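You operate a simulated robot arm through the tools that you are given. There is no shell and no other tool.

You run a simulated robot arm. Do the job below in one go: nothing can be reset, and whatever is moved stays where it is left.

Task
Rub the dust patch off the kiosk pane and send it in to the sensor.
Fine: belt off while you rub with the teal pad; stand the pad back on the narrow sheet. Way to IN, run till the sensor stops it, once, then switch off. Hands off the moving belt. Drop or topple nothing; don't knock, squeeze, chip or scratch the glass, and lay no glass on glass. The lifter stays off and pinned. What is to be rubbed or washed off counts as gone when no trace of it is left.

The check looks at the end state, three seconds after you hand in, the way a careful person would. Anything else that was tipped, shoved, dropped, spilled or broken makes it a failure. Flat cloth is picked up by pressing the open fingertips on it (5 to 10 N) and closing them slowly along it; thin cloth reads only 2 to 8 mm in the jaws.

Robot
A 7-joint arm with a two-finger parallel gripper, fixed in place. Base frame: the origin is at the foot of the arm, x ahead of it, y to its left, z up; the work surface is at about z = 0.95. Units: m, degrees, N and s.
Its first joint turns from -149.0 to 149.0 degrees. Payload 3.43 kg.
Tool frame: the origin (TCP) lies between the finger pads and is the grasp point; the fingertips stand 0.03 m ahead of it; z points along the fingers, y is the line along which they close. The gripper opens to 0.094 m. The fingers are 0.028 m wide and 0.01 m thick; the gripper's body (0.05 by 0.096 m) begins 0.055 m behind the TCP.
Orientation is told as [roll, pitch, yaw] about the base's x, y, z axes, in that order, counted from this pose: with the fingers straight down and closing along the base's y, the tool's x points along the base's -x, its y along +y and its z along -z.

Tools
- The arm moves only by the tool apply_moves. Its argument "series" is a list of rows, each a list of 7 numbers: the turn, a rotation vector about the tool's x, y, z in units of 60 degrees (1.0 is 60 degrees), then the shift along the tool's x, y, z in units of 200 mm (1.0 is 200 mm), then the opening, from 0 (shut) to 1 (fully open). In form: [[wx, wy, wz, dx, dy, dz, claw], ...]. A call has 1 to 20 rows; each row is the pose to reach, as a shift and turn from the pose commanded when the call began, along the tool's axes at that moment. A call with a number of a shift or a turn outside -1 to 1 is refused whole. Each row takes 0.2 s and may step no farther than 0.05 m and 8.6 degrees from the row before; otherwise, or with a gripper value out of range, the whole call is refused. Where a pose cannot be reached the arm comes as near as it can. A force on the tool above 40 N (or 10 N above the force at the start of the call, whichever is more), or a blocked arm, ends the call early, and 0.2 s more pass. Each finger travels about 0.045 m/s and halts on what it meets, pressing with about 32 N; the grip force reading is that of the motor and also rises with nothing between the fingers. The clock runs only during rows and for 0.2 s after the last one: add rows that repeat a pose to give the fingers time. It gives the time, the measured TCP pose, the force on the tool (base axes), the opening and the grip force at its end, in the units of the frame above (readings bear some noise), with the torque about the TCP (base axes, N m) and any sound that the robot's microphone picked up.
- Cameras (640 x 400 px; columns grow to the right, rows downward): "scene" is fixed at [0.0517, 0.6496, 1.5585]; the picture's right is [-0.98, -0.19, 0.00], its down [-0.08, 0.40, -0.91] and it looks along [0.17, -0.90, -0.41] (base axes); focal length 325 px, centre (320, 200). "wrist" rides on the gripper at [0.076, 0.014, -0.102] in the tool frame; the picture's right is [-0.18, 0.98, 0.00], its down [-0.75, -0.14, -0.64] and it looks along [-0.63, -0.12, 0.77] (tool axes); focal length 243 px, centre (320, 200). There is no depth. A picture from a camera that has moved, and an enlarged one, comes with that camera's place and axes in the base frame and with its lens.
- camera(camera): a new picture of that camera. No time passes.
- enlarge(camera, box): a new picture of the part [left, top, right, bottom] of that camera's present view, enlarged. No time passes.
- hand_in(): hands the job in; it is judged then, once.

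Nothing tells you positions but the pictures and the camera data. Unless the task says otherwise, let go and move clear before handing in.

The tools are called after "Call:" as name(argument=value, ...) on one line, values as JSON. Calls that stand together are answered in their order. apply_moves: Moves the arm, as the interface text tells. Its arguments: {"type":"object","properties":{"series":{"type":"array","items":{"type":"array","items":{"type":"number"}}}},"required":["series"]} The other tools are called the same way: camera (camera) takes a picture; enlarge (camera, box) takes an enlarged picture of a part of a camera's view; hand_in () hands the job in.

At the start:

```text
t: 0.0
ee_pos: [0.4372, -0.8852, 1.2191]
tool_rot: [0.1, 0.0, 0.0]
force: [0.0, -1.1, -0.2]
ft_torque: [0.05, 0.02, -0.04]
opening: 0.0941
grip_force: 0.1
```

scene: 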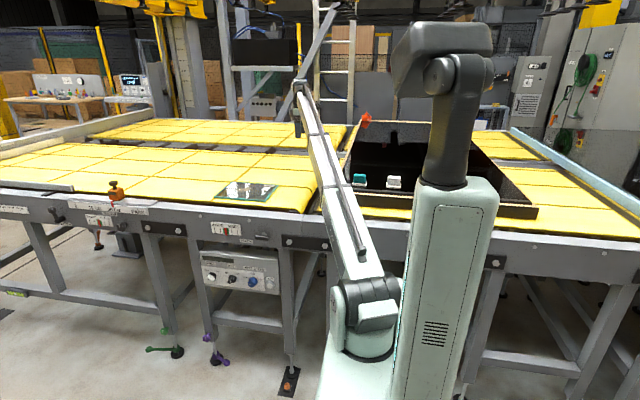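
wrist: 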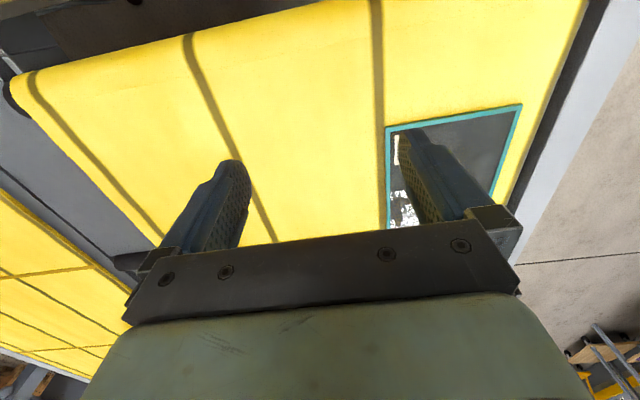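

I see two yellow conveyor belts, a glass pane on the nearer belt, a control box below its edge, and a black tray with a teal and a white pad. I'll look closer at each before moving.

Call:
enlarge(camera="scene", box=[180, 160, 320, 300])

Call:
enlarge(camera="scene", box=[330, 110, 550, 230])

Call:
enlarge(camera="scene", box=[0, 160, 200, 260])

Call:
enlarge(camera="scene", box=[190, 235, 290, 300])

Call:
enlarge(camera="wrist", box=[340, 60, 580, 260])

```text
2.86 times, centred on (250, 230) of scene
camera zoom: at [0.0517, 0.6496, 1.5585], right [-0.98, -0.19, 0.0], down [-0.08, 0.4, -0.91], along [0.17, -0.9, -0.41], focal length 929 px, centre (520, 114)
```

zoom: 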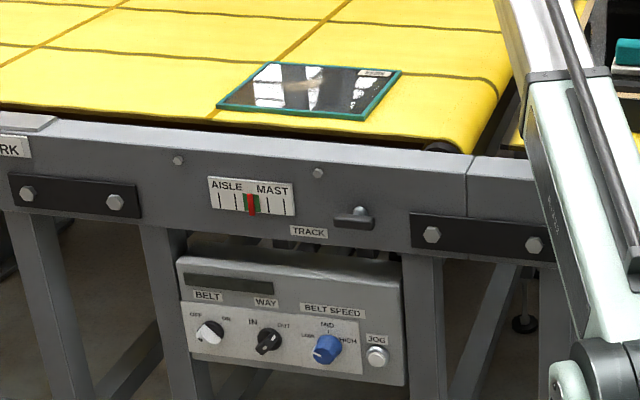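

```text
2.91 times, centred on (440, 170) of scene
camera zoom: at [0.0517, 0.6496, 1.5585], right [-0.98, -0.19, 0.0], down [-0.08, 0.4, -0.91], along [0.17, -0.9, -0.41], focal length 946 px, centre (-29, 287)
```

zoom: 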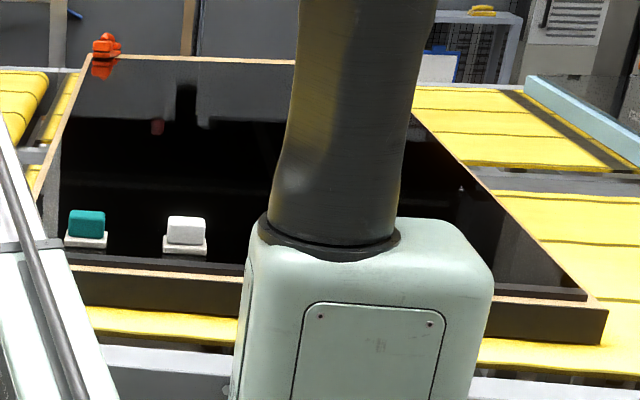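

```text
3.20 times, centred on (100, 210) of scene
camera zoom: at [0.0517, 0.6496, 1.5585], right [-0.98, -0.19, 0.0], down [-0.08, 0.4, -0.91], along [0.17, -0.9, -0.41], focal length 1041 px, centre (1024, 168)
```

zoom: 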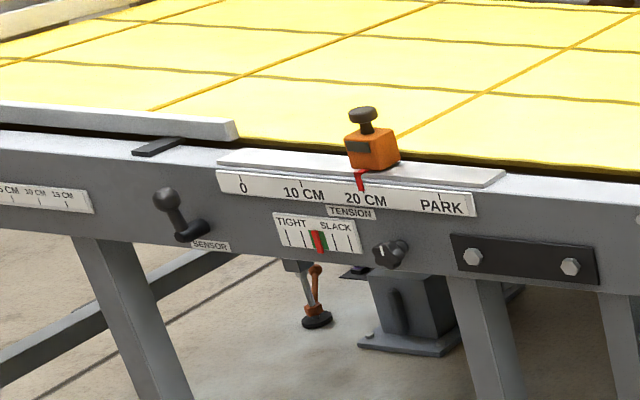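

```text
6.15 times, centred on (240, 268) of scene
camera zoom: at [0.0517, 0.6496, 1.5585], right [-0.98, -0.19, 0.0], down [-0.08, 0.4, -0.91], along [0.17, -0.9, -0.41], focal length 2001 px, centre (812, -215)
```

zoom: 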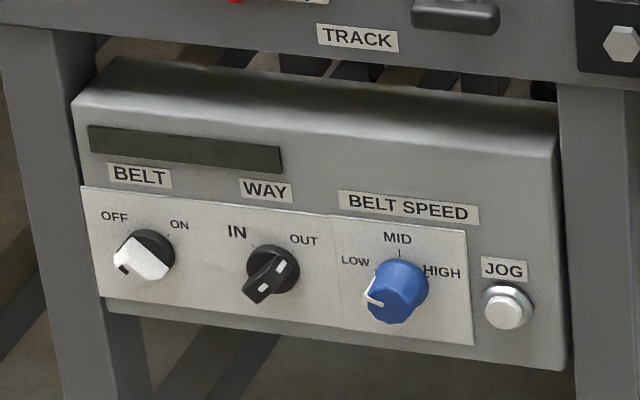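

```text
2.00 times, centred on (460, 160) of wrist
camera zoom: at [0.3609, -0.8726, 1.3207], right [0.18, 0.98, 0.0], down [0.75, -0.14, 0.64], along [0.63, -0.12, -0.77], focal length 485 px, centre (40, 280)
```

zoom: 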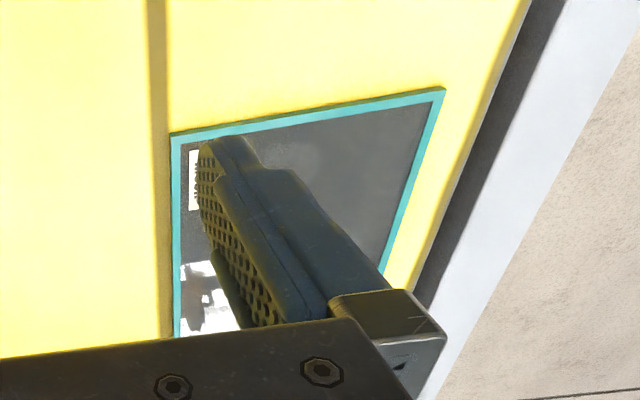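

The pane lies on the near belt at about x 0.55–0.81, y −0.82 to −0.61. The teal pad stands in the dark tray near (0.15, −0.92), and the control box hangs below the frame at x 0.5–0.85. I'll shift the wrist camera sideways at height for a better look at the pane.

Call:
apply_moves(series=[[0, 0, 0, 0.05, 0.2, -0.1, 1], [0, 0, 0, 0.1, 0.4, -0.2, 1], [0, 0, 0, 0.15, 0.6, -0.2, 1], [0, 0, 0, 0.2, 0.8, -0.2, 1], [0, 0, 0, 0.2, 0.9, -0.2, 1]])

Call:
camera(camera="wrist")

Call:
camera(camera="scene")

```text
t: 1.2
ee_pos: [0.4046, -0.7224, 1.2257]
tool_rot: [-2.7, -1.3, 0.0]
force: [0.4, 0.1, -1.0]
ft_torque: [0.05, 0.01, 0.0]
opening: 0.094
grip_force: 0.1
out of reach, approached as far as the arm can: row 2, 3, 4, 5
```

```text
taken
camera wrist: at [0.3275, -0.7039, 1.3248], right [0.18, 0.98, -0.04], down [0.74, -0.11, 0.67], along [0.65, -0.15, -0.75], focal length 243 px, centre (320, 200)
```

wrist: 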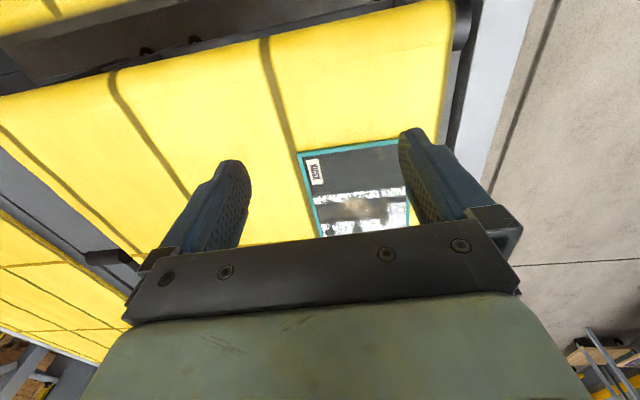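

```text
taken
```

scene: 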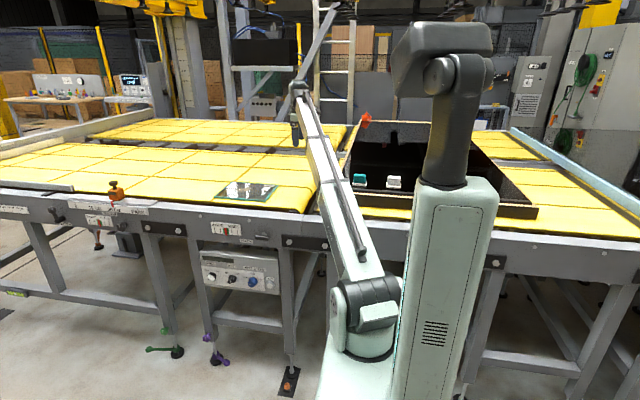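

The pane carries a "KIOSK" label and a brownish smudge, and the tool-down height tops out near 1.22. I'll go lower so the pose is reachable and get closer views of the pane.

Call:
apply_moves(series=[[0, 0, 0, 0, 0, 0.15, 1], [0, 0, 0, 0, 0, 0.3, 1], [0, 0, 0, 0, 0.15, 0.3, 1], [0, 0, 0, 0, 0.15, 0.3, 1]])

Call:
camera(camera="wrist")

Call:
enlarge(camera="wrist", box=[260, 100, 440, 250])

```text
t: 2.2
ee_pos: [0.4064, -0.6958, 1.1645]
tool_rot: [-2.7, -1.3, -0.1]
force: [-0.6, 0.4, -1.5]
ft_torque: [0.0, -0.01, -0.04]
opening: 0.094
grip_force: 0.1
```

```text
taken
camera wrist: at [0.3282, -0.6771, 1.2645], right [0.18, 0.98, -0.04], down [0.74, -0.11, 0.67], along [0.65, -0.15, -0.75], focal length 243 px, centre (320, 200)
```

wrist: 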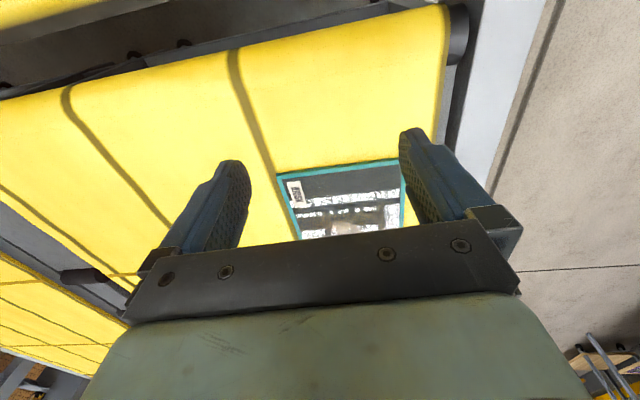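

```text
2.67 times, centred on (350, 175) of wrist
camera zoom: at [0.3282, -0.6771, 1.2645], right [0.18, 0.98, -0.04], down [0.74, -0.11, 0.67], along [0.65, -0.15, -0.75], focal length 647 px, centre (240, 267)
```

zoom: 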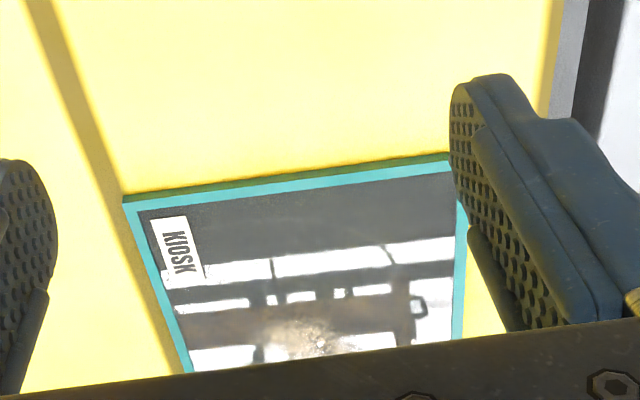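

The brownish dust lies near (0.67, −0.70) on the pane, with the rest hidden behind the gripper body. I'll straighten the tool and move +x to see the whole patch.

Call:
apply_moves(series=[[-0.02, 0.01, 0, -0.2, 0, 0, 1], [-0.045, 0.022, 0, -0.4, 0, 0, 1], [-0.045, 0.022, 0, -0.6, 0, 0, 1], [-0.045, 0.022, 0, -0.7, 0, 0, 1], [-0.045, 0.022, 0, -0.7, 0, 0, 1]])

Call:
camera(camera="wrist")

Call:
enlarge(camera="wrist", box=[220, 40, 420, 240])

```text
t: 3.4
ee_pos: [0.5463, -0.695, 1.1668]
tool_rot: [0.1, 0.0, 0.0]
force: [-0.1, -0.8, 0.2]
ft_torque: [-0.01, -0.03, 0.02]
opening: 0.0939
grip_force: 0.1
```

```text
taken
camera wrist: at [0.4707, -0.6814, 1.2694], right [0.18, 0.98, 0.0], down [0.75, -0.14, 0.64], along [0.63, -0.12, -0.77], focal length 243 px, centre (320, 200)
```

wrist: 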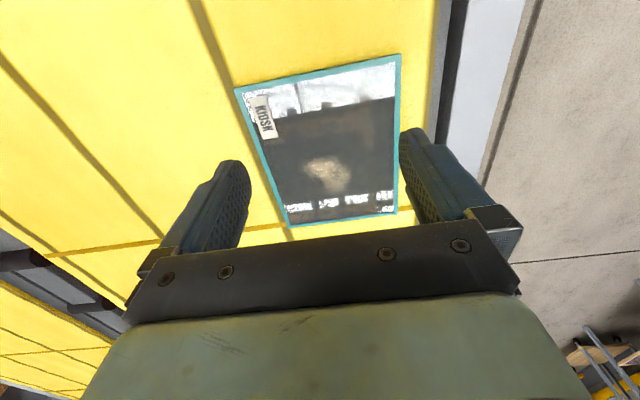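

```text
2.00 times, centred on (320, 140) of wrist
camera zoom: at [0.4707, -0.6814, 1.2694], right [0.18, 0.98, 0.0], down [0.75, -0.14, 0.64], along [0.63, -0.12, -0.77], focal length 485 px, centre (320, 320)
```

zoom: 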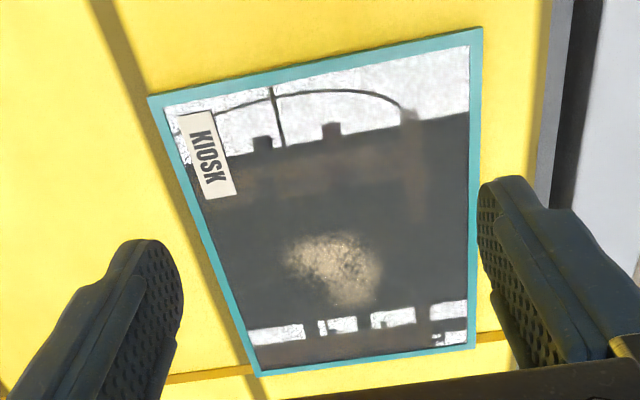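

The dust patch spans roughly x 0.65–0.72, y −0.745 to −0.672 on a pane covering x 0.535–0.787, y −0.80 to −0.60. Before going to the pads I'll check the switches and the display closely.

Call:
enlarge(camera="scene", box=[200, 255, 250, 290])

Call:
enlarge(camera="scene", box=[240, 260, 290, 295])

Call:
enlarge(camera="scene", box=[200, 210, 280, 260])

Call:
enlarge(camera="scene", box=[340, 160, 420, 210])

Call:
enlarge(camera="scene", box=[60, 170, 190, 250])

Call:
enlarge(camera="scene", box=[120, 250, 320, 400])

```text
11.43 times, centred on (225, 272) of scene
camera zoom: at [0.0517, 0.6496, 1.5585], right [-0.98, -0.19, 0.0], down [-0.08, 0.4, -0.91], along [0.17, -0.9, -0.41], focal length 3716 px, centre (1406, -629)
```

zoom: 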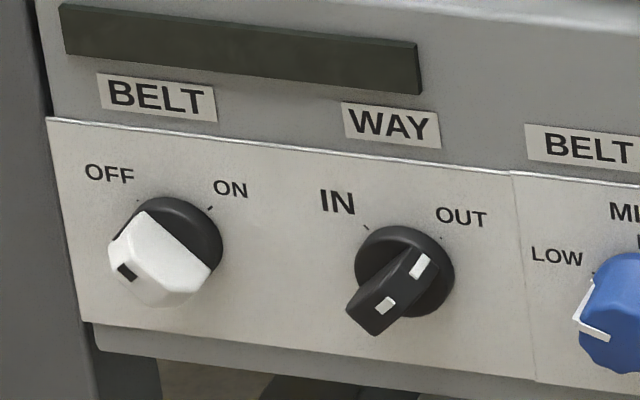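

```text
11.43 times, centred on (265, 278) of scene
camera zoom: at [0.0517, 0.6496, 1.5585], right [-0.98, -0.19, 0.0], down [-0.08, 0.4, -0.91], along [0.17, -0.9, -0.41], focal length 3716 px, centre (949, -686)
```

zoom: 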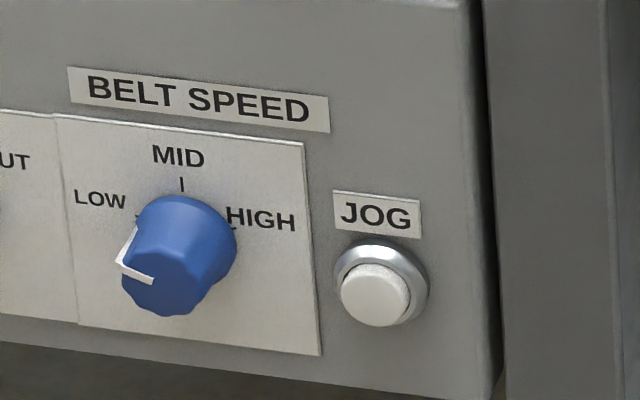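

```text
8.00 times, centred on (240, 235) of scene
camera zoom: at [0.0517, 0.6496, 1.5585], right [-0.98, -0.19, 0.0], down [-0.08, 0.4, -0.91], along [0.17, -0.9, -0.41], focal length 2602 px, centre (960, -80)
```

zoom: 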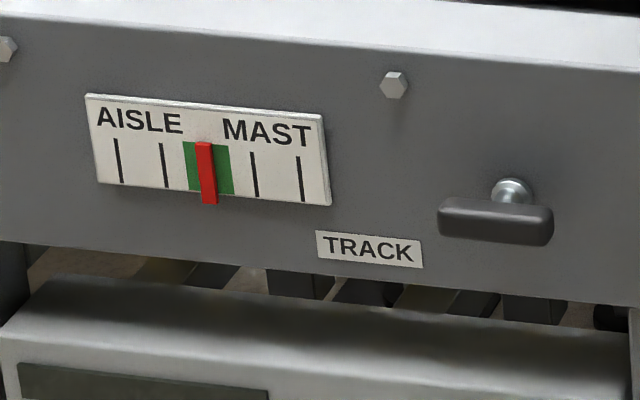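

```text
8.00 times, centred on (380, 185) of scene
camera zoom: at [0.0517, 0.6496, 1.5585], right [-0.98, -0.19, 0.0], down [-0.08, 0.4, -0.91], along [0.17, -0.9, -0.41], focal length 2602 px, centre (-160, 320)
```

zoom: 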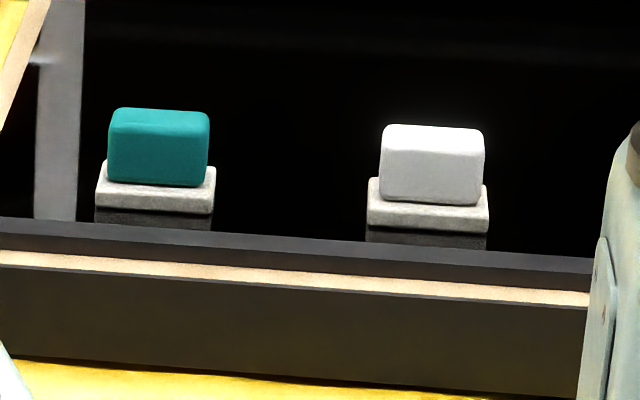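

```text
4.92 times, centred on (125, 210) of scene
camera zoom: at [0.0517, 0.6496, 1.5585], right [-0.98, -0.19, 0.0], down [-0.08, 0.4, -0.91], along [0.17, -0.9, -0.41], focal length 1601 px, centre (1280, 151)
```

zoom: 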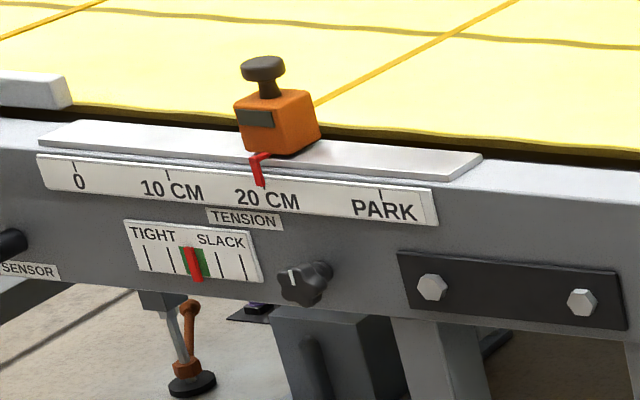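

```text
2.67 times, centred on (220, 325) of scene
camera zoom: at [0.0517, 0.6496, 1.5585], right [-0.98, -0.19, 0.0], down [-0.08, 0.4, -0.91], along [0.17, -0.9, -0.41], focal length 867 px, centre (587, -133)
```

zoom: 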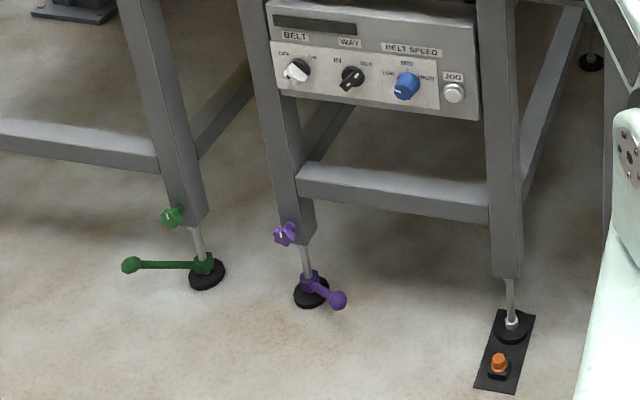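

The switches look like BELT at OFF and WAY at OUT, with speed at LOW. The teal and white pads each stand on a grey sheet inside the dark tray. I'll carry the wrist camera over to the tray at height.

Call:
apply_moves(series=[[0, 0, 0, 0.2, -0.07, 0, 1], [0, 0, 0, 0.4, -0.14, 0, 1], [0, 0, 0, 0.6, -0.2, 0, 1], [0, 0, 0, 0.8, -0.27, 0, 1], [0, 0, 0, 1.0, -0.34, 0, 1]])

Call:
apply_moves(series=[[0, 0, 0, 0.2, -0.07, 0, 1], [0, 0, 0, 0.4, -0.14, 0, 1], [0, 0, 0, 0.6, -0.2, 0, 1], [0, 0, 0, 0.8, -0.27, 0, 1], [0, 0, 0, 1.0, -0.34, 0, 1]])

Call:
camera(camera="wrist")

Call:
camera(camera="scene")

```text
t: 4.6
ee_pos: [0.3456, -0.7618, 1.1669]
tool_rot: [0.1, 0.0, 0.1]
force: [-0.6, -0.4, -0.1]
ft_torque: [0.02, -0.01, -0.02]
opening: 0.0941
grip_force: 0.1
```

```text
t: 5.8
ee_pos: [0.1464, -0.8325, 1.1676]
tool_rot: [0.0, 0.0, 0.0]
force: [1.0, 0.3, -0.3]
ft_torque: [0.0, 0.02, -0.01]
opening: 0.0939
grip_force: 0.1
```

```text
taken
camera wrist: at [0.0697, -0.8186, 1.2703], right [0.18, 0.98, 0.0], down [0.75, -0.14, 0.64], along [0.63, -0.12, -0.77], focal length 243 px, centre (320, 200)
```

wrist: 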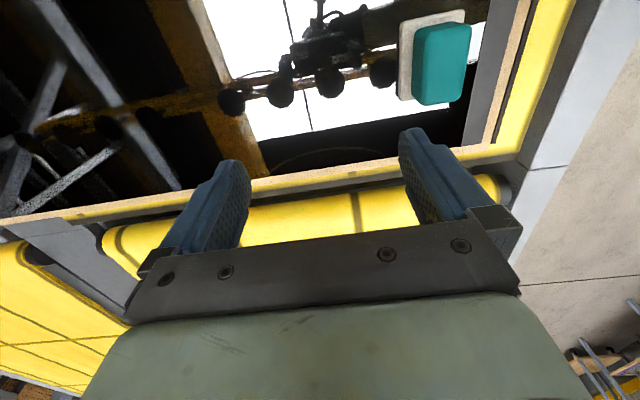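

```text
taken
```

scene: 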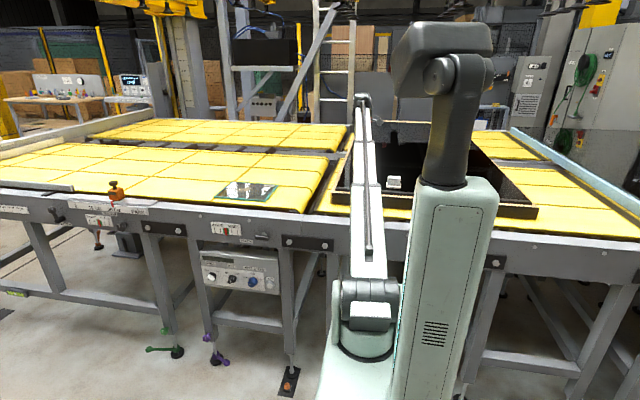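

The dark tray is a crate whose floor is glossy glass. Triangulating from both cameras, the teal pad is at about (0.13, −0.73) with its centre near z 1.05, which is higher than I first assumed. I'll move the camera further back to see both pads and sheets from above.

Call:
apply_moves(series=[[0, 0, 0, 0.2, 0.1, -0.05, 1], [0, 0, 0, 0.4, 0.2, -0.1, 1], [0, 0, 0, 0.6, 0.3, -0.1, 1], [0, 0, 0, 0.8, 0.4, -0.1, 1], [0, 0, 0, 0.8, 0.4, -0.1, 1]])

Call:
camera(camera="wrist")

```text
t: 7.0
ee_pos: [-0.0148, -0.7579, 1.1734]
tool_rot: [-1.1, 0.1, 0.1]
force: [0.3, 1.2, -0.1]
ft_torque: [0.0, 0.01, 0.0]
opening: 0.0939
grip_force: 0.0
out of reach, approached as far as the arm can: row 2, 3, 4, 5
```

```text
taken
camera wrist: at [-0.0902, -0.7424, 1.2749], right [0.18, 0.98, -0.02], down [0.75, -0.13, 0.64], along [0.63, -0.13, -0.77], focal length 243 px, centre (320, 200)
```

wrist: 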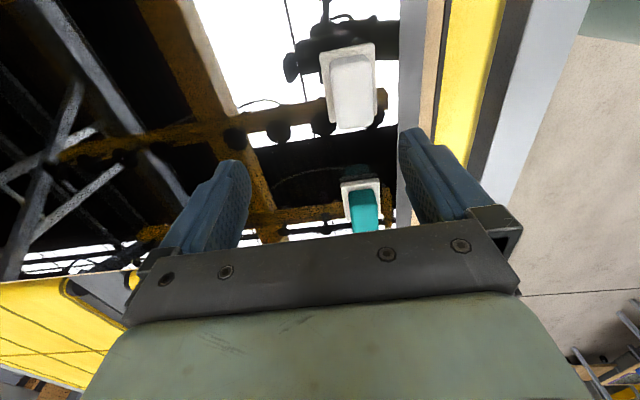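

Both pads show now but the teal one is partly hidden by the gripper. I'll shift +x a bit to see both sheets completely.

Call:
apply_moves(series=[[-0.018, 0, 0, -0.15, 0, 0.05, 1], [-0.018, 0, 0, -0.3, 0, 0.05, 1], [-0.018, 0, 0, -0.4, 0, 0.05, 1], [-0.018, 0, 0, -0.4, 0, 0.05, 1]])

Call:
camera(camera="wrist")

Call:
enlarge(camera="wrist", box=[300, 0, 460, 200])

```text
t: 8.0
ee_pos: [0.0658, -0.763, 1.1531]
tool_rot: [0.3, 0.0, 0.1]
force: [0.3, 0.5, 0.2]
ft_torque: [0.02, 0.03, 0.01]
opening: 0.0942
grip_force: 0.0
out of reach, approached as far as the arm can: row 1, 2, 3, 4
```

```text
taken
camera wrist: at [-0.0105, -0.75, 1.2559], right [0.18, 0.98, 0.01], down [0.75, -0.14, 0.64], along [0.63, -0.11, -0.77], focal length 243 px, centre (320, 200)
```

wrist: 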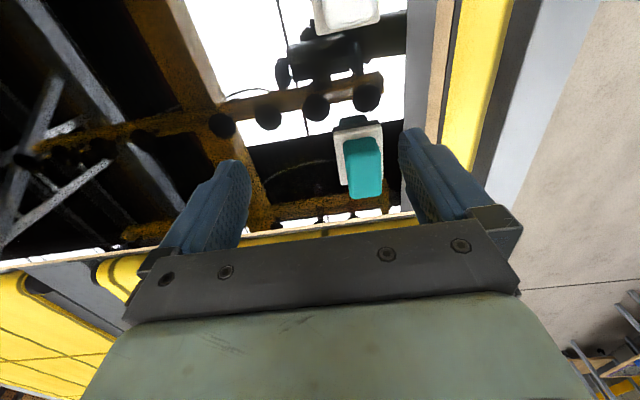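

```text
2.00 times, centred on (380, 100) of wrist
camera zoom: at [-0.0105, -0.75, 1.2559], right [0.18, 0.98, 0.01], down [0.75, -0.14, 0.64], along [0.63, -0.11, -0.77], focal length 485 px, centre (200, 400)
```

zoom: 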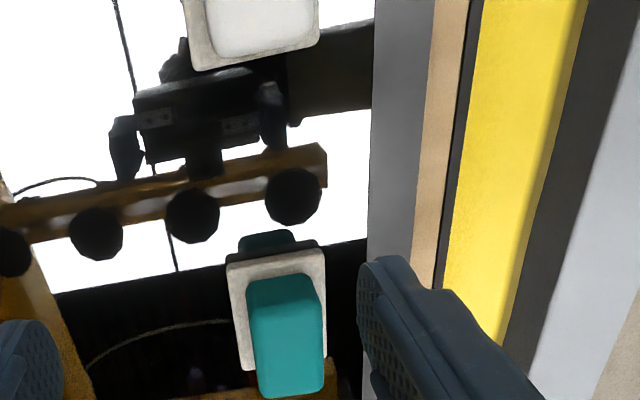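

Both sheets look alike at about 65 × 47 mm, and the teal pad is about 55 × 30 × 33 mm with its long side along x. Before picking it up I need to know whether the arm reaches the dust with the tool vertical, at radius about 1.0–1.03 m. I'll test that over bare belt.

Call:
apply_moves(series=[[0, 0, 0, -0.2, -0.1, 0, 1], [0, 0, 0, -0.4, -0.2, 0, 1], [0, 0, 0, -0.6, -0.3, 0, 1], [0, 0, 0, -0.8, -0.4, 0, 1], [0, 0, 0, -1.0, -0.5, 0, 1]])

Call:
apply_moves(series=[[0, 0, 0, -0.2, -0.1, 0.05, 1], [0, 0, 0, -0.4, -0.2, 0.15, 1], [0, 0, 0, -0.6, -0.2, 0.3, 1], [0, 0, 0, -0.8, -0.2, 0.45, 1], [0, 0, 0, -0.8, -0.2, 0.6, 1]])

Call:
apply_moves(series=[[0, 0, 0, -0.03, -0.1, 0, 1], [0, 0, 0, -0.06, -0.2, 0, 1], [0, 0, 0, -0.09, -0.3, 0, 1], [0, 0, 0, -0.12, -0.4, 0, 1], [0, 0, 0, -0.12, -0.4, 0, 1]])

```text
t: 9.2
ee_pos: [0.2661, -0.8626, 1.1508]
tool_rot: [1.1, 0.0, 0.0]
force: [0.3, 0.1, 0.3]
ft_torque: [-0.01, -0.04, -0.02]
opening: 0.0943
grip_force: 0.0
```

```text
t: 10.4
ee_pos: [0.4251, -0.9008, 1.0304]
tool_rot: [1.1, 0.0, 0.0]
force: [-1.3, 0.3, -0.2]
ft_torque: [0.0, 0.02, 0.01]
opening: 0.0939
grip_force: 0.1
```

```text
t: 11.6
ee_pos: [0.4487, -0.9808, 1.0293]
tool_rot: [1.1, 0.0, -0.1]
force: [-0.6, 0.1, -0.1]
ft_torque: [0.01, 0.01, 0.0]
opening: 0.0941
grip_force: 0.0
```

Radius 1.08 m is reachable with the tool down, so the dust is within reach. From the two views the pad centre is about (0.129, −0.731), with sheet top z≈1.03 and pad top z≈1.063. I'll go back up and hover over the pad.

Call:
apply_moves(series=[[0.018, 0, 0, 0, 0, -0.2, 1], [0.018, 0, 0, 0, 0, -0.4, 1], [0.018, 0, 0, 0.15, 0.1, -0.5, 1], [0.018, 0, 0, 0.3, 0.25, -0.5, 1], [0.018, 0, 0, 0.45, 0.4, -0.5, 1], [0.018, 0, 0, 0.6, 0.55, -0.5, 1], [0.018, 0, 0, 0.75, 0.7, -0.5, 1], [0.018, 0, 0, 0.85, 0.8, -0.5, 1]])

Call:
apply_moves(series=[[0, 0, 0, 0.18, 0.1, 0, 1], [0, 0, 0, 0.36, 0.2, 0, 1], [0, 0, 0, 0.54, 0.3, 0, 1], [0, 0, 0, 0.72, 0.4, 0, 1], [0, 0, 0, 0.75, 0.45, 0, 1], [0, 0, 0, 0.75, 0.45, 0, 1]])

Call:
camera(camera="wrist")

```text
t: 13.4
ee_pos: [0.2783, -0.8229, 1.1321]
tool_rot: [0.0, 0.1, 0.1]
force: [-0.4, -0.3, -0.1]
ft_torque: [0.03, 0.01, 0.02]
opening: 0.0944
grip_force: 0.0
```

```text
t: 14.8
ee_pos: [0.1295, -0.7324, 1.1324]
tool_rot: [0.0, 0.0, 0.0]
force: [-0.1, 1.1, 0.1]
ft_torque: [0.02, 0.0, -0.02]
opening: 0.0939
grip_force: 0.2
```

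```text
taken
camera wrist: at [0.0533, -0.7187, 1.2342], right [0.18, 0.98, 0.0], down [0.75, -0.14, 0.64], along [0.63, -0.12, -0.77], focal length 243 px, centre (320, 200)
```

wrist: 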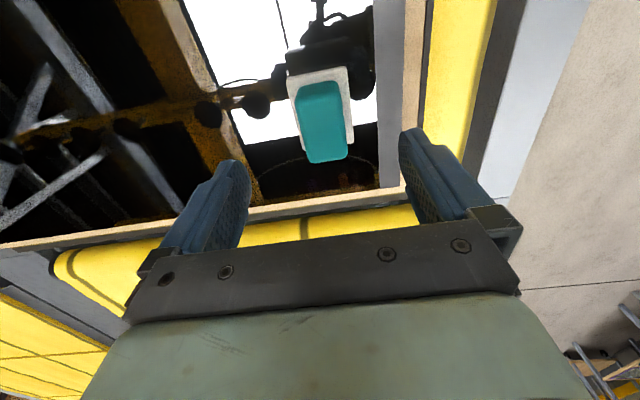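

I'm hovering above the pad. I'll enlarge the view to measure the pad and sheet before descending.

Call:
enlarge(camera="wrist", box=[240, 50, 400, 200])

```text
2.67 times, centred on (320, 125) of wrist
camera zoom: at [0.0533, -0.7187, 1.2342], right [0.18, 0.98, 0.0], down [0.75, -0.14, 0.64], along [0.63, -0.12, -0.77], focal length 647 px, centre (320, 400)
```

zoom: 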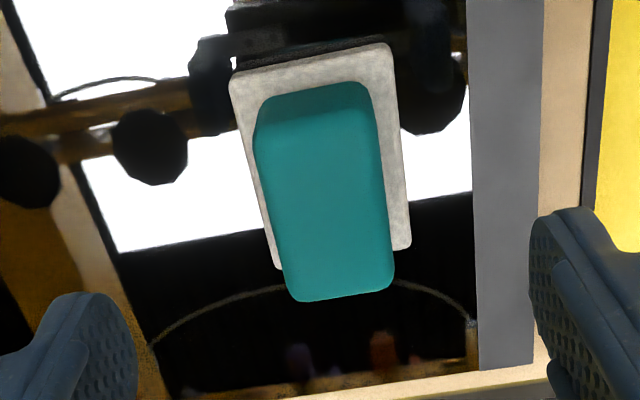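

The pad is confirmed at (0.129, −0.730), about 33 mm wide along y, centred on its sheet. I'll descend to TCP z≈1.075, which puts the tips 15 mm above the sheet.

Call:
apply_moves(series=[[0, 0, 0, 0, 0.012, 0.07, 1], [0, 0, 0, 0, 0.012, 0.14, 1], [0, 0, 0, 0, 0.012, 0.21, 1], [0, 0, 0, 0, 0.012, 0.287, 1], [0, 0, 0, 0, 0.012, 0.287, 1]])

Call:
camera(camera="wrist")

Call:
enlarge(camera="scene", box=[320, 130, 440, 210])

```text
t: 16.0
ee_pos: [0.1291, -0.729, 1.0732]
tool_rot: [0.0, 0.0, 0.1]
force: [-0.3, 0.1, -0.7]
ft_torque: [-0.02, 0.01, -0.03]
opening: 0.0937
grip_force: 0.0
```

```text
taken
camera wrist: at [0.0541, -0.7162, 1.1767], right [0.18, 0.98, 0.0], down [0.75, -0.14, 0.64], along [0.63, -0.12, -0.77], focal length 243 px, centre (320, 200)
```

wrist: 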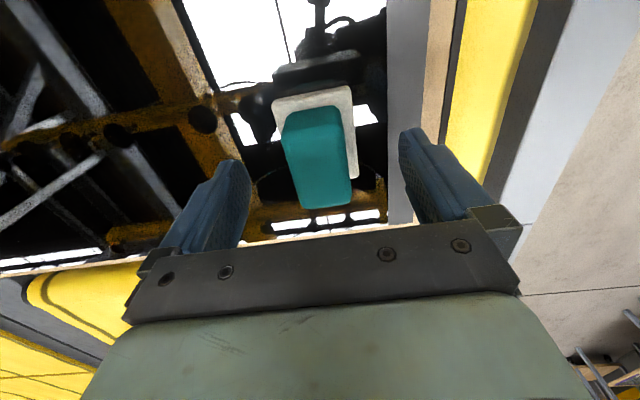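

```text
5.00 times, centred on (380, 170) of scene
camera zoom: at [0.0517, 0.6496, 1.5585], right [-0.98, -0.19, 0.0], down [-0.08, 0.4, -0.91], along [0.17, -0.9, -0.41], focal length 1626 px, centre (20, 350)
```

zoom: 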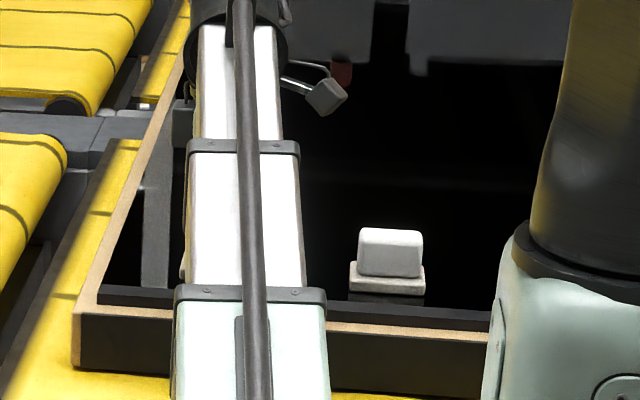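

The pad sits between the open fingers. I'll close on it gradually.

Call:
apply_moves(series=[[0, 0, 0, 0, 0, 0, 0.8], [0, 0, 0, 0, 0, 0, 0.6], [0, 0, 0, 0, 0, 0, 0.45], [0, 0, 0, 0, 0, 0, 0.35], [0, 0, 0, 0, 0, 0, 0.25], [0, 0, 0, 0, 0, 0, 0.2], [0, 0, 0, 0, 0, 0, 0.2], [0, 0, 0, 0, 0, 0, 0.2]])

Call:
camera(camera="wrist")

```text
t: 17.8
ee_pos: [0.1295, -0.7298, 1.0747]
tool_rot: [0.0, 0.0, 0.1]
force: [-0.8, 0.1, 1.3]
ft_torque: [0.02, -0.01, 0.01]
opening: 0.0331
grip_force: 31.9
```

```text
taken
camera wrist: at [0.0542, -0.7161, 1.177], right [0.18, 0.98, 0.0], down [0.75, -0.14, 0.64], along [0.63, -0.12, -0.77], focal length 243 px, centre (320, 200)
```

wrist: 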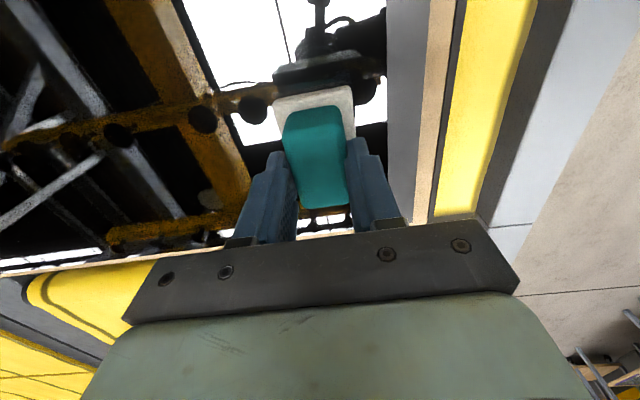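

The grip holds at 33 mm. I'll lift straight up slowly and check that the pad comes along and the sheet stays.

Call:
apply_moves(series=[[0, 0, 0, 0, 0, -0.05, 0.2], [0, 0, 0, 0, 0, -0.1, 0.2], [0, 0, 0, 0, 0, -0.17, 0.2], [0, 0, 0, 0, 0, -0.25, 0.2], [0, 0, 0, 0, 0, -0.25, 0.2]])

Call:
camera(camera="wrist")

Call:
enlarge(camera="wrist", box=[230, 50, 410, 230])

```text
t: 19.0
ee_pos: [0.1297, -0.7294, 1.1253]
tool_rot: [-0.1, 0.0, 0.1]
force: [0.6, 0.2, -0.9]
ft_torque: [0.01, 0.0, 0.02]
opening: 0.0331
grip_force: 32.1
```

```text
taken
camera wrist: at [0.0537, -0.716, 1.2274], right [0.18, 0.98, 0.0], down [0.75, -0.14, 0.64], along [0.63, -0.12, -0.77], focal length 243 px, centre (320, 200)
```

wrist: 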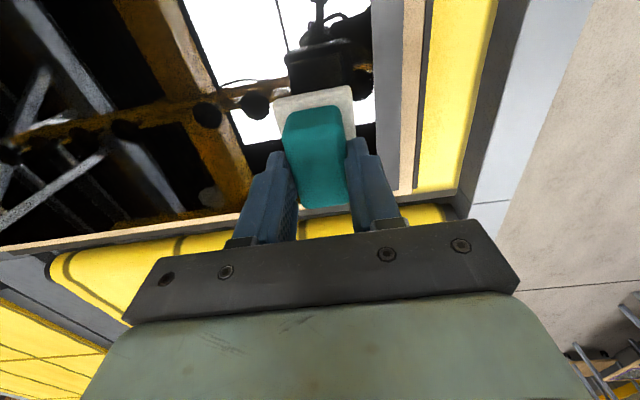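

```text
2.22 times, centred on (320, 140) of wrist
camera zoom: at [0.0537, -0.716, 1.2274], right [0.18, 0.98, 0.0], down [0.75, -0.14, 0.64], along [0.63, -0.12, -0.77], focal length 539 px, centre (320, 333)
```

zoom: 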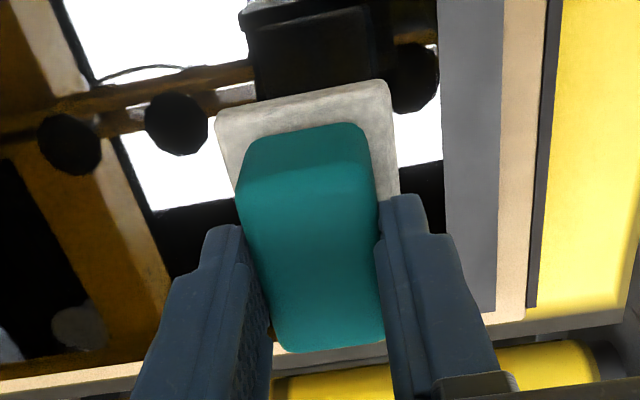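

The light layer has come up with the teal body, at the same size in view as when I grasped it. So it's the pad's own felt sole (about 62 × 47 mm), and the "narrow sheet" must be the dark glass the pads stood on. I'll move away at height and look at what's under it.

Call:
apply_moves(series=[[0, 0, 0, -0.1, -0.15, -0.02, 0.2], [0, 0, 0, -0.2, -0.3, -0.04, 0.2], [0, 0, 0, -0.35, -0.4, -0.06, 0.2], [0, 0, 0, -0.5, -0.5, -0.08, 0.2], [0, 0, 0, -0.65, -0.6, -0.1, 0.2], [0, 0, 0, -0.8, -0.6, -0.1, 0.2], [0, 0, 0, -0.95, -0.6, -0.1, 0.2]])

Call:
camera(camera="scene")

Call:
enlarge(camera="scene", box=[310, 110, 450, 220])

Call:
camera(camera="wrist")

```text
t: 20.6
ee_pos: [0.3196, -0.8507, 1.1442]
tool_rot: [0.0, 0.1, 0.0]
force: [1.2, 0.5, -0.5]
ft_torque: [-0.02, 0.01, 0.0]
opening: 0.0332
grip_force: 32.7
```

```text
taken
```

scene: 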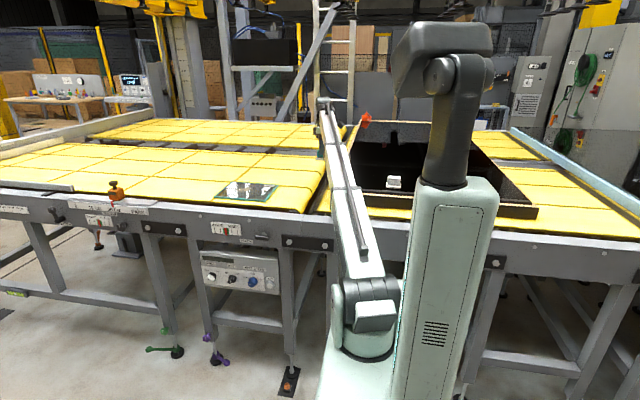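

```text
3.64 times, centred on (380, 165) of scene
camera zoom: at [0.0517, 0.6496, 1.5585], right [-0.98, -0.19, 0.0], down [-0.08, 0.4, -0.91], along [0.17, -0.9, -0.41], focal length 1182 px, centre (102, 327)
```

zoom: 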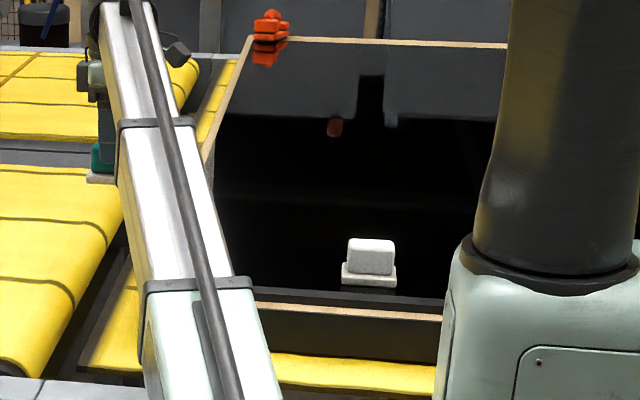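

```text
taken
camera wrist: at [0.2439, -0.8371, 1.2472], right [0.18, 0.98, 0.0], down [0.75, -0.14, 0.64], along [0.63, -0.12, -0.77], focal length 243 px, centre (320, 200)
```

wrist: 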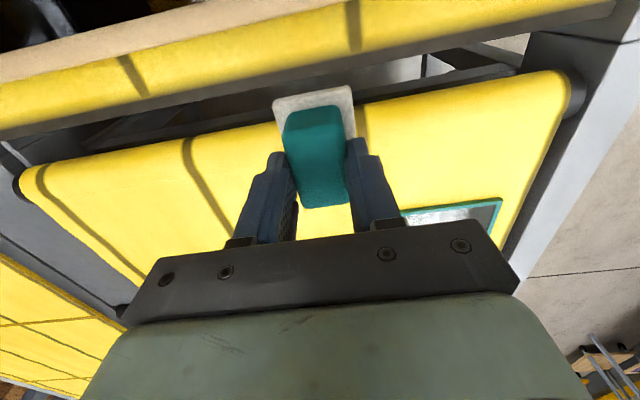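

Confirmed: the tool is a teal body on a light felt sole, and its bottom is about 56 mm below the TCP. I'll carry it at height to above the dust at (0.685, −0.708).

Call:
apply_moves(series=[[0, 0, 0, -0.2, 0.08, 0, 0.2], [0, 0, 0, -0.4, 0.16, 0, 0.2], [0, 0, 0, -0.6, 0.24, 0, 0.2], [0, 0, 0, -0.8, 0.32, 0, 0.2], [0, 0, 0, -1.0, 0.4, 0, 0.2]])

Call:
apply_moves(series=[[0, 0, 0, -0.2, 0.08, 0.05, 0.2], [0, 0, 0, -0.4, 0.16, 0.1, 0.2], [0, 0, 0, -0.6, 0.24, 0.15, 0.2], [0, 0, 0, -0.75, 0.3, 0.2, 0.2], [0, 0, 0, -0.825, 0.314, 0.25, 0.2], [0, 0, 0, -0.825, 0.314, 0.3, 0.2], [0, 0, 0, -0.825, 0.314, 0.3, 0.2]])

Call:
camera(camera="wrist")

Call:
enlarge(camera="scene", box=[200, 130, 340, 230])

```text
t: 21.8
ee_pos: [0.5205, -0.7711, 1.1447]
tool_rot: [0.1, 0.0, 0.0]
force: [-0.1, 0.0, -0.3]
ft_torque: [0.01, 0.0, 0.0]
opening: 0.0332
grip_force: 31.7
```

```text
t: 23.4
ee_pos: [0.684, -0.707, 1.0847]
tool_rot: [0.0, 0.0, 0.0]
force: [0.2, 0.4, -0.3]
ft_torque: [-0.02, -0.02, 0.0]
opening: 0.033
grip_force: 31.1
```

```text
taken
camera wrist: at [0.6083, -0.6937, 1.1871], right [0.18, 0.98, 0.0], down [0.75, -0.14, 0.64], along [0.63, -0.12, -0.77], focal length 243 px, centre (320, 200)
```

wrist: 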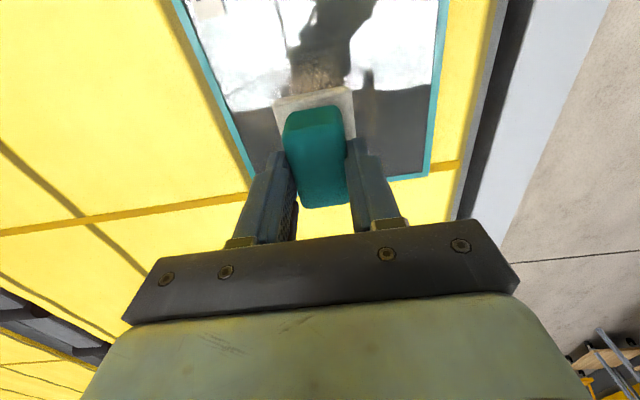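

```text
4.00 times, centred on (270, 180) of scene
camera zoom: at [0.0517, 0.6496, 1.5585], right [-0.98, -0.19, 0.0], down [-0.08, 0.4, -0.91], along [0.17, -0.9, -0.41], focal length 1301 px, centre (520, 280)
```

zoom: 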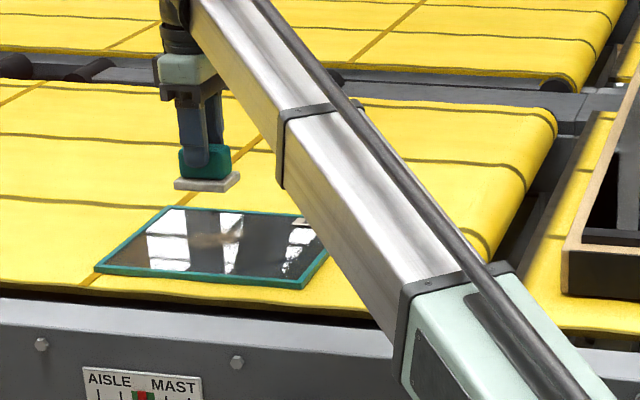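

The pad hovers over the dust, and the fixed camera can see both well. I'll descend to just above the glass, then feel for contact in small steps.

Call:
apply_moves(series=[[0, 0, 0, 0, 0, 0.1, 0.2], [0, 0, 0, 0, 0, 0.2, 0.2], [0, 0, 0, 0, 0, 0.26, 0.2], [0, 0, 0, 0, 0, 0.28, 0.2], [0, 0, 0, 0, 0, 0.28, 0.2]])

Call:
enlarge(camera="scene", box=[200, 150, 300, 220])

Call:
camera(camera="wrist")

```text
t: 24.6
ee_pos: [0.6849, -0.7076, 1.0286]
tool_rot: [0.0, 0.0, 0.0]
force: [-0.2, -0.2, -0.8]
ft_torque: [-0.01, 0.01, -0.03]
opening: 0.0329
grip_force: 31.8
```

```text
5.71 times, centred on (250, 185) of scene
camera zoom: at [0.0517, 0.6496, 1.5585], right [-0.98, -0.19, 0.0], down [-0.08, 0.4, -0.91], along [0.17, -0.9, -0.41], focal length 1858 px, centre (720, 286)
```

zoom: 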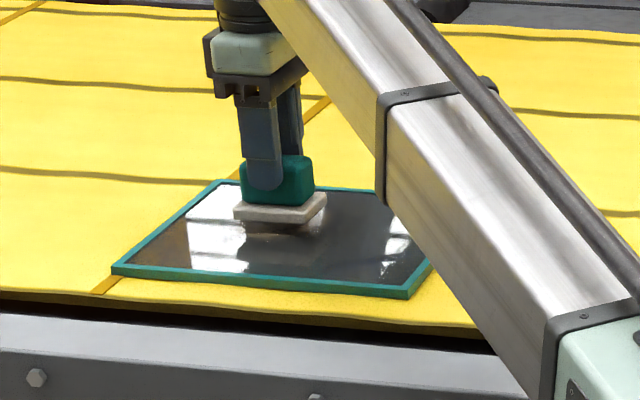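

```text
taken
camera wrist: at [0.6083, -0.6941, 1.1311], right [0.18, 0.98, 0.0], down [0.75, -0.14, 0.64], along [0.63, -0.12, -0.77], focal length 243 px, centre (320, 200)
```

wrist: 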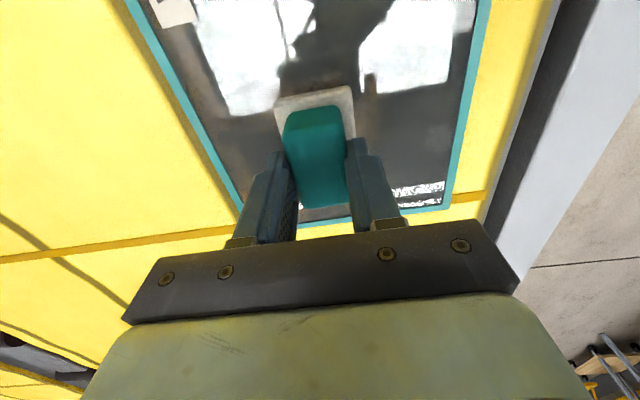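

The pad is a bit over a centimetre above the glass. I'll step down a few millimetres at a time, watching the force.

Call:
apply_moves(series=[[0, 0, 0, 0, 0, 0.01, 0.2], [0, 0, 0, 0, 0, 0.02, 0.2], [0, 0, 0, 0, 0, 0.03, 0.2], [0, 0, 0, 0, 0, 0.03, 0.2]])

Call:
apply_moves(series=[[0, 0, 0, 0, 0, 0.005, 0.2], [0, 0, 0, 0, 0, 0.01, 0.2], [0, 0, 0, 0, 0, 0.015, 0.2], [0, 0, 0, 0, 0, 0.015, 0.2]])

Call:
enlarge(camera="scene", box=[200, 150, 300, 220])

```text
t: 25.6
ee_pos: [0.6846, -0.706, 1.0236]
tool_rot: [0.0, 0.0, 0.0]
force: [-0.2, -0.8, -0.8]
ft_torque: [-0.02, 0.0, 0.0]
opening: 0.0329
grip_force: 31.3
```

```text
t: 26.6
ee_pos: [0.684, -0.7061, 1.0202]
tool_rot: [0.1, 0.0, -0.1]
force: [1.0, 0.6, -0.5]
ft_torque: [0.01, 0.02, -0.01]
opening: 0.0331
grip_force: 32.0
```

```text
5.71 times, centred on (250, 185) of scene
camera zoom: at [0.0517, 0.6496, 1.5585], right [-0.98, -0.19, 0.0], down [-0.08, 0.4, -0.91], along [0.17, -0.9, -0.41], focal length 1858 px, centre (720, 286)
```

zoom: 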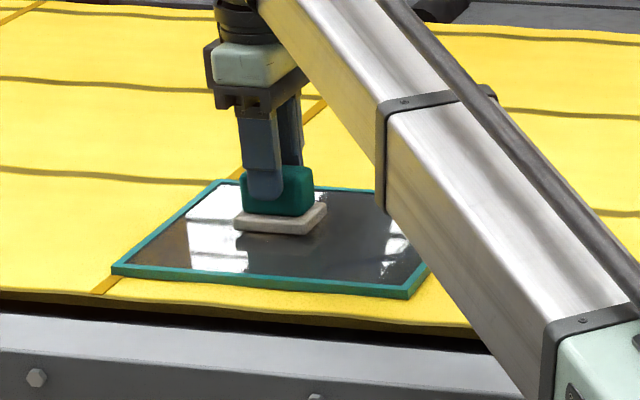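

There's no contact force yet and the gap looks small. I'll continue in 1 mm steps.

Call:
apply_moves(series=[[0, 0, 0, 0, 0, 0.005, 0.2], [0, 0, 0, 0, 0, 0.01, 0.2], [0, 0, 0, 0, 0, 0.01, 0.2]])

Call:
apply_moves(series=[[0, 0, 0, 0, 0, 0.005, 0.2], [0, 0, 0, 0, 0, 0.01, 0.2], [0, 0, 0, 0, 0, 0.01, 0.2]])

```text
t: 27.4
ee_pos: [0.6852, -0.7074, 1.0176]
tool_rot: [0.0, 0.0, 0.0]
force: [0.1, -0.3, -0.4]
ft_torque: [-0.02, -0.01, 0.03]
opening: 0.0328
grip_force: 32.7
```

```text
t: 28.2
ee_pos: [0.6847, -0.7074, 1.0189]
tool_rot: [0.0, -0.1, 0.1]
force: [0.4, -1.9, 21.0]
ft_torque: [0.03, 0.1, 0.03]
opening: 0.033
grip_force: 31.7
```

Contact at about z 1.017, with 21 N on the tool. That's more than I want, so I'll back off about 1 mm for a light rub.

Call:
apply_moves(series=[[0, 0, 0, 0, 0, -0.004, 0.2], [0, 0, 0, 0, 0, -0.004, 0.2]])

```text
t: 28.8
ee_pos: [0.684, -0.7067, 1.018]
tool_rot: [0.1, 0.0, 0.0]
force: [1.9, -3.1, 19.6]
ft_torque: [-0.1, -0.08, 0.01]
opening: 0.0328
grip_force: 32.9
```

Call:
apply_moves(series=[[0, 0, 0, 0, 0, -0.004, 0.2], [0, 0, 0, 0, 0, -0.004, 0.2]])

```text
t: 29.4
ee_pos: [0.6838, -0.7051, 1.0177]
tool_rot: [0.0, -0.1, 0.0]
force: [3.7, -2.2, 12.1]
ft_torque: [-0.08, -0.19, -0.02]
opening: 0.0333
grip_force: 31.8
```

About 12 N now. I'll ease off a touch more and make a short test stroke, then check that the pane doesn't drag.

Call:
apply_moves(series=[[0, 0, 0, 0, 0, -0.002, 0.2], [0, 0, 0, -0.05, 0, -0.002, 0.2], [0, 0, 0, -0.1, 0, -0.002, 0.2], [0, 0, 0, -0.15, 0, -0.002, 0.2], [0, 0, 0, -0.15, 0, -0.002, 0.2]])

Call:
enlarge(camera="scene", box=[200, 150, 300, 220])

Call:
camera(camera="wrist")

```text
t: 30.6
ee_pos: [0.7136, -0.7069, 1.0176]
tool_rot: [0.0, 0.0, 0.0]
force: [-0.1, -0.5, -0.9]
ft_torque: [-0.05, -0.01, 0.0]
opening: 0.0331
grip_force: 32.0
```

```text
5.71 times, centred on (250, 185) of scene
camera zoom: at [0.0517, 0.6496, 1.5585], right [-0.98, -0.19, 0.0], down [-0.08, 0.4, -0.91], along [0.17, -0.9, -0.41], focal length 1858 px, centre (720, 286)
```

zoom: 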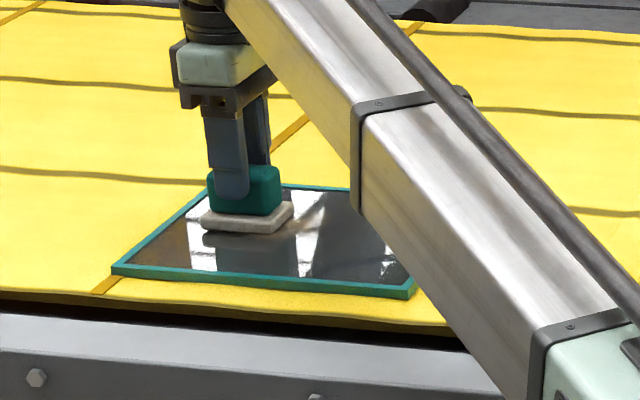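

```text
taken
camera wrist: at [0.6383, -0.6936, 1.1204], right [0.18, 0.98, 0.0], down [0.75, -0.14, 0.64], along [0.63, -0.12, -0.77], focal length 243 px, centre (320, 200)
```

wrist: 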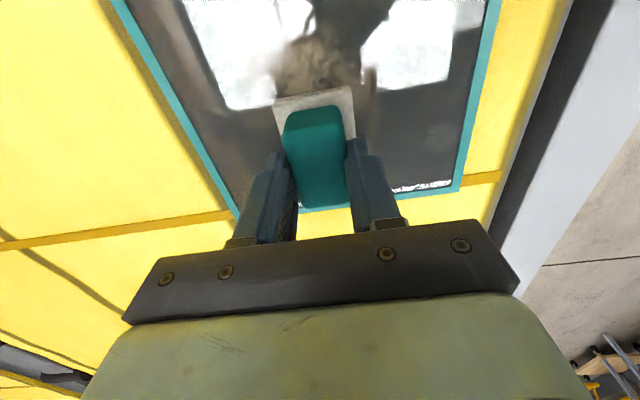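

The contact was just lost, and the pane hasn't moved. I'll press about 0.8 mm lower and stroke back along x across the dust.

Call:
apply_moves(series=[[0, 0, 0, 0, 0, 0.004, 0.2], [0, 0, 0, 0.05, 0, 0.004, 0.2], [0, 0, 0, 0.1, 0, 0.004, 0.2], [0, 0, 0, 0.15, 0, 0.004, 0.2], [0, 0, 0, 0.2, 0, 0.004, 0.2], [0, 0, 0, 0.25, 0, 0.004, 0.2], [0, 0, 0, 0.3, 0, 0.004, 0.2]])

Call:
enlarge(camera="scene", box=[200, 150, 300, 220])

```text
t: 32.2
ee_pos: [0.6533, -0.7064, 1.0177]
tool_rot: [0.0, 0.0, 0.0]
force: [3.3, 0.4, 6.9]
ft_torque: [0.02, -0.11, -0.01]
opening: 0.0328
grip_force: 31.9
```

```text
5.71 times, centred on (250, 185) of scene
camera zoom: at [0.0517, 0.6496, 1.5585], right [-0.98, -0.19, 0.0], down [-0.08, 0.4, -0.91], along [0.17, -0.9, -0.41], focal length 1858 px, centre (720, 286)
```

zoom: 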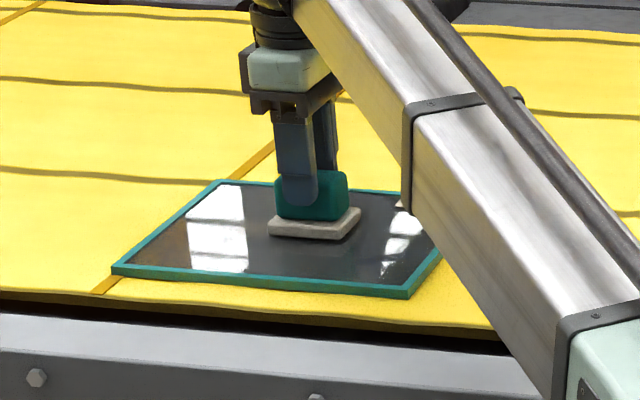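

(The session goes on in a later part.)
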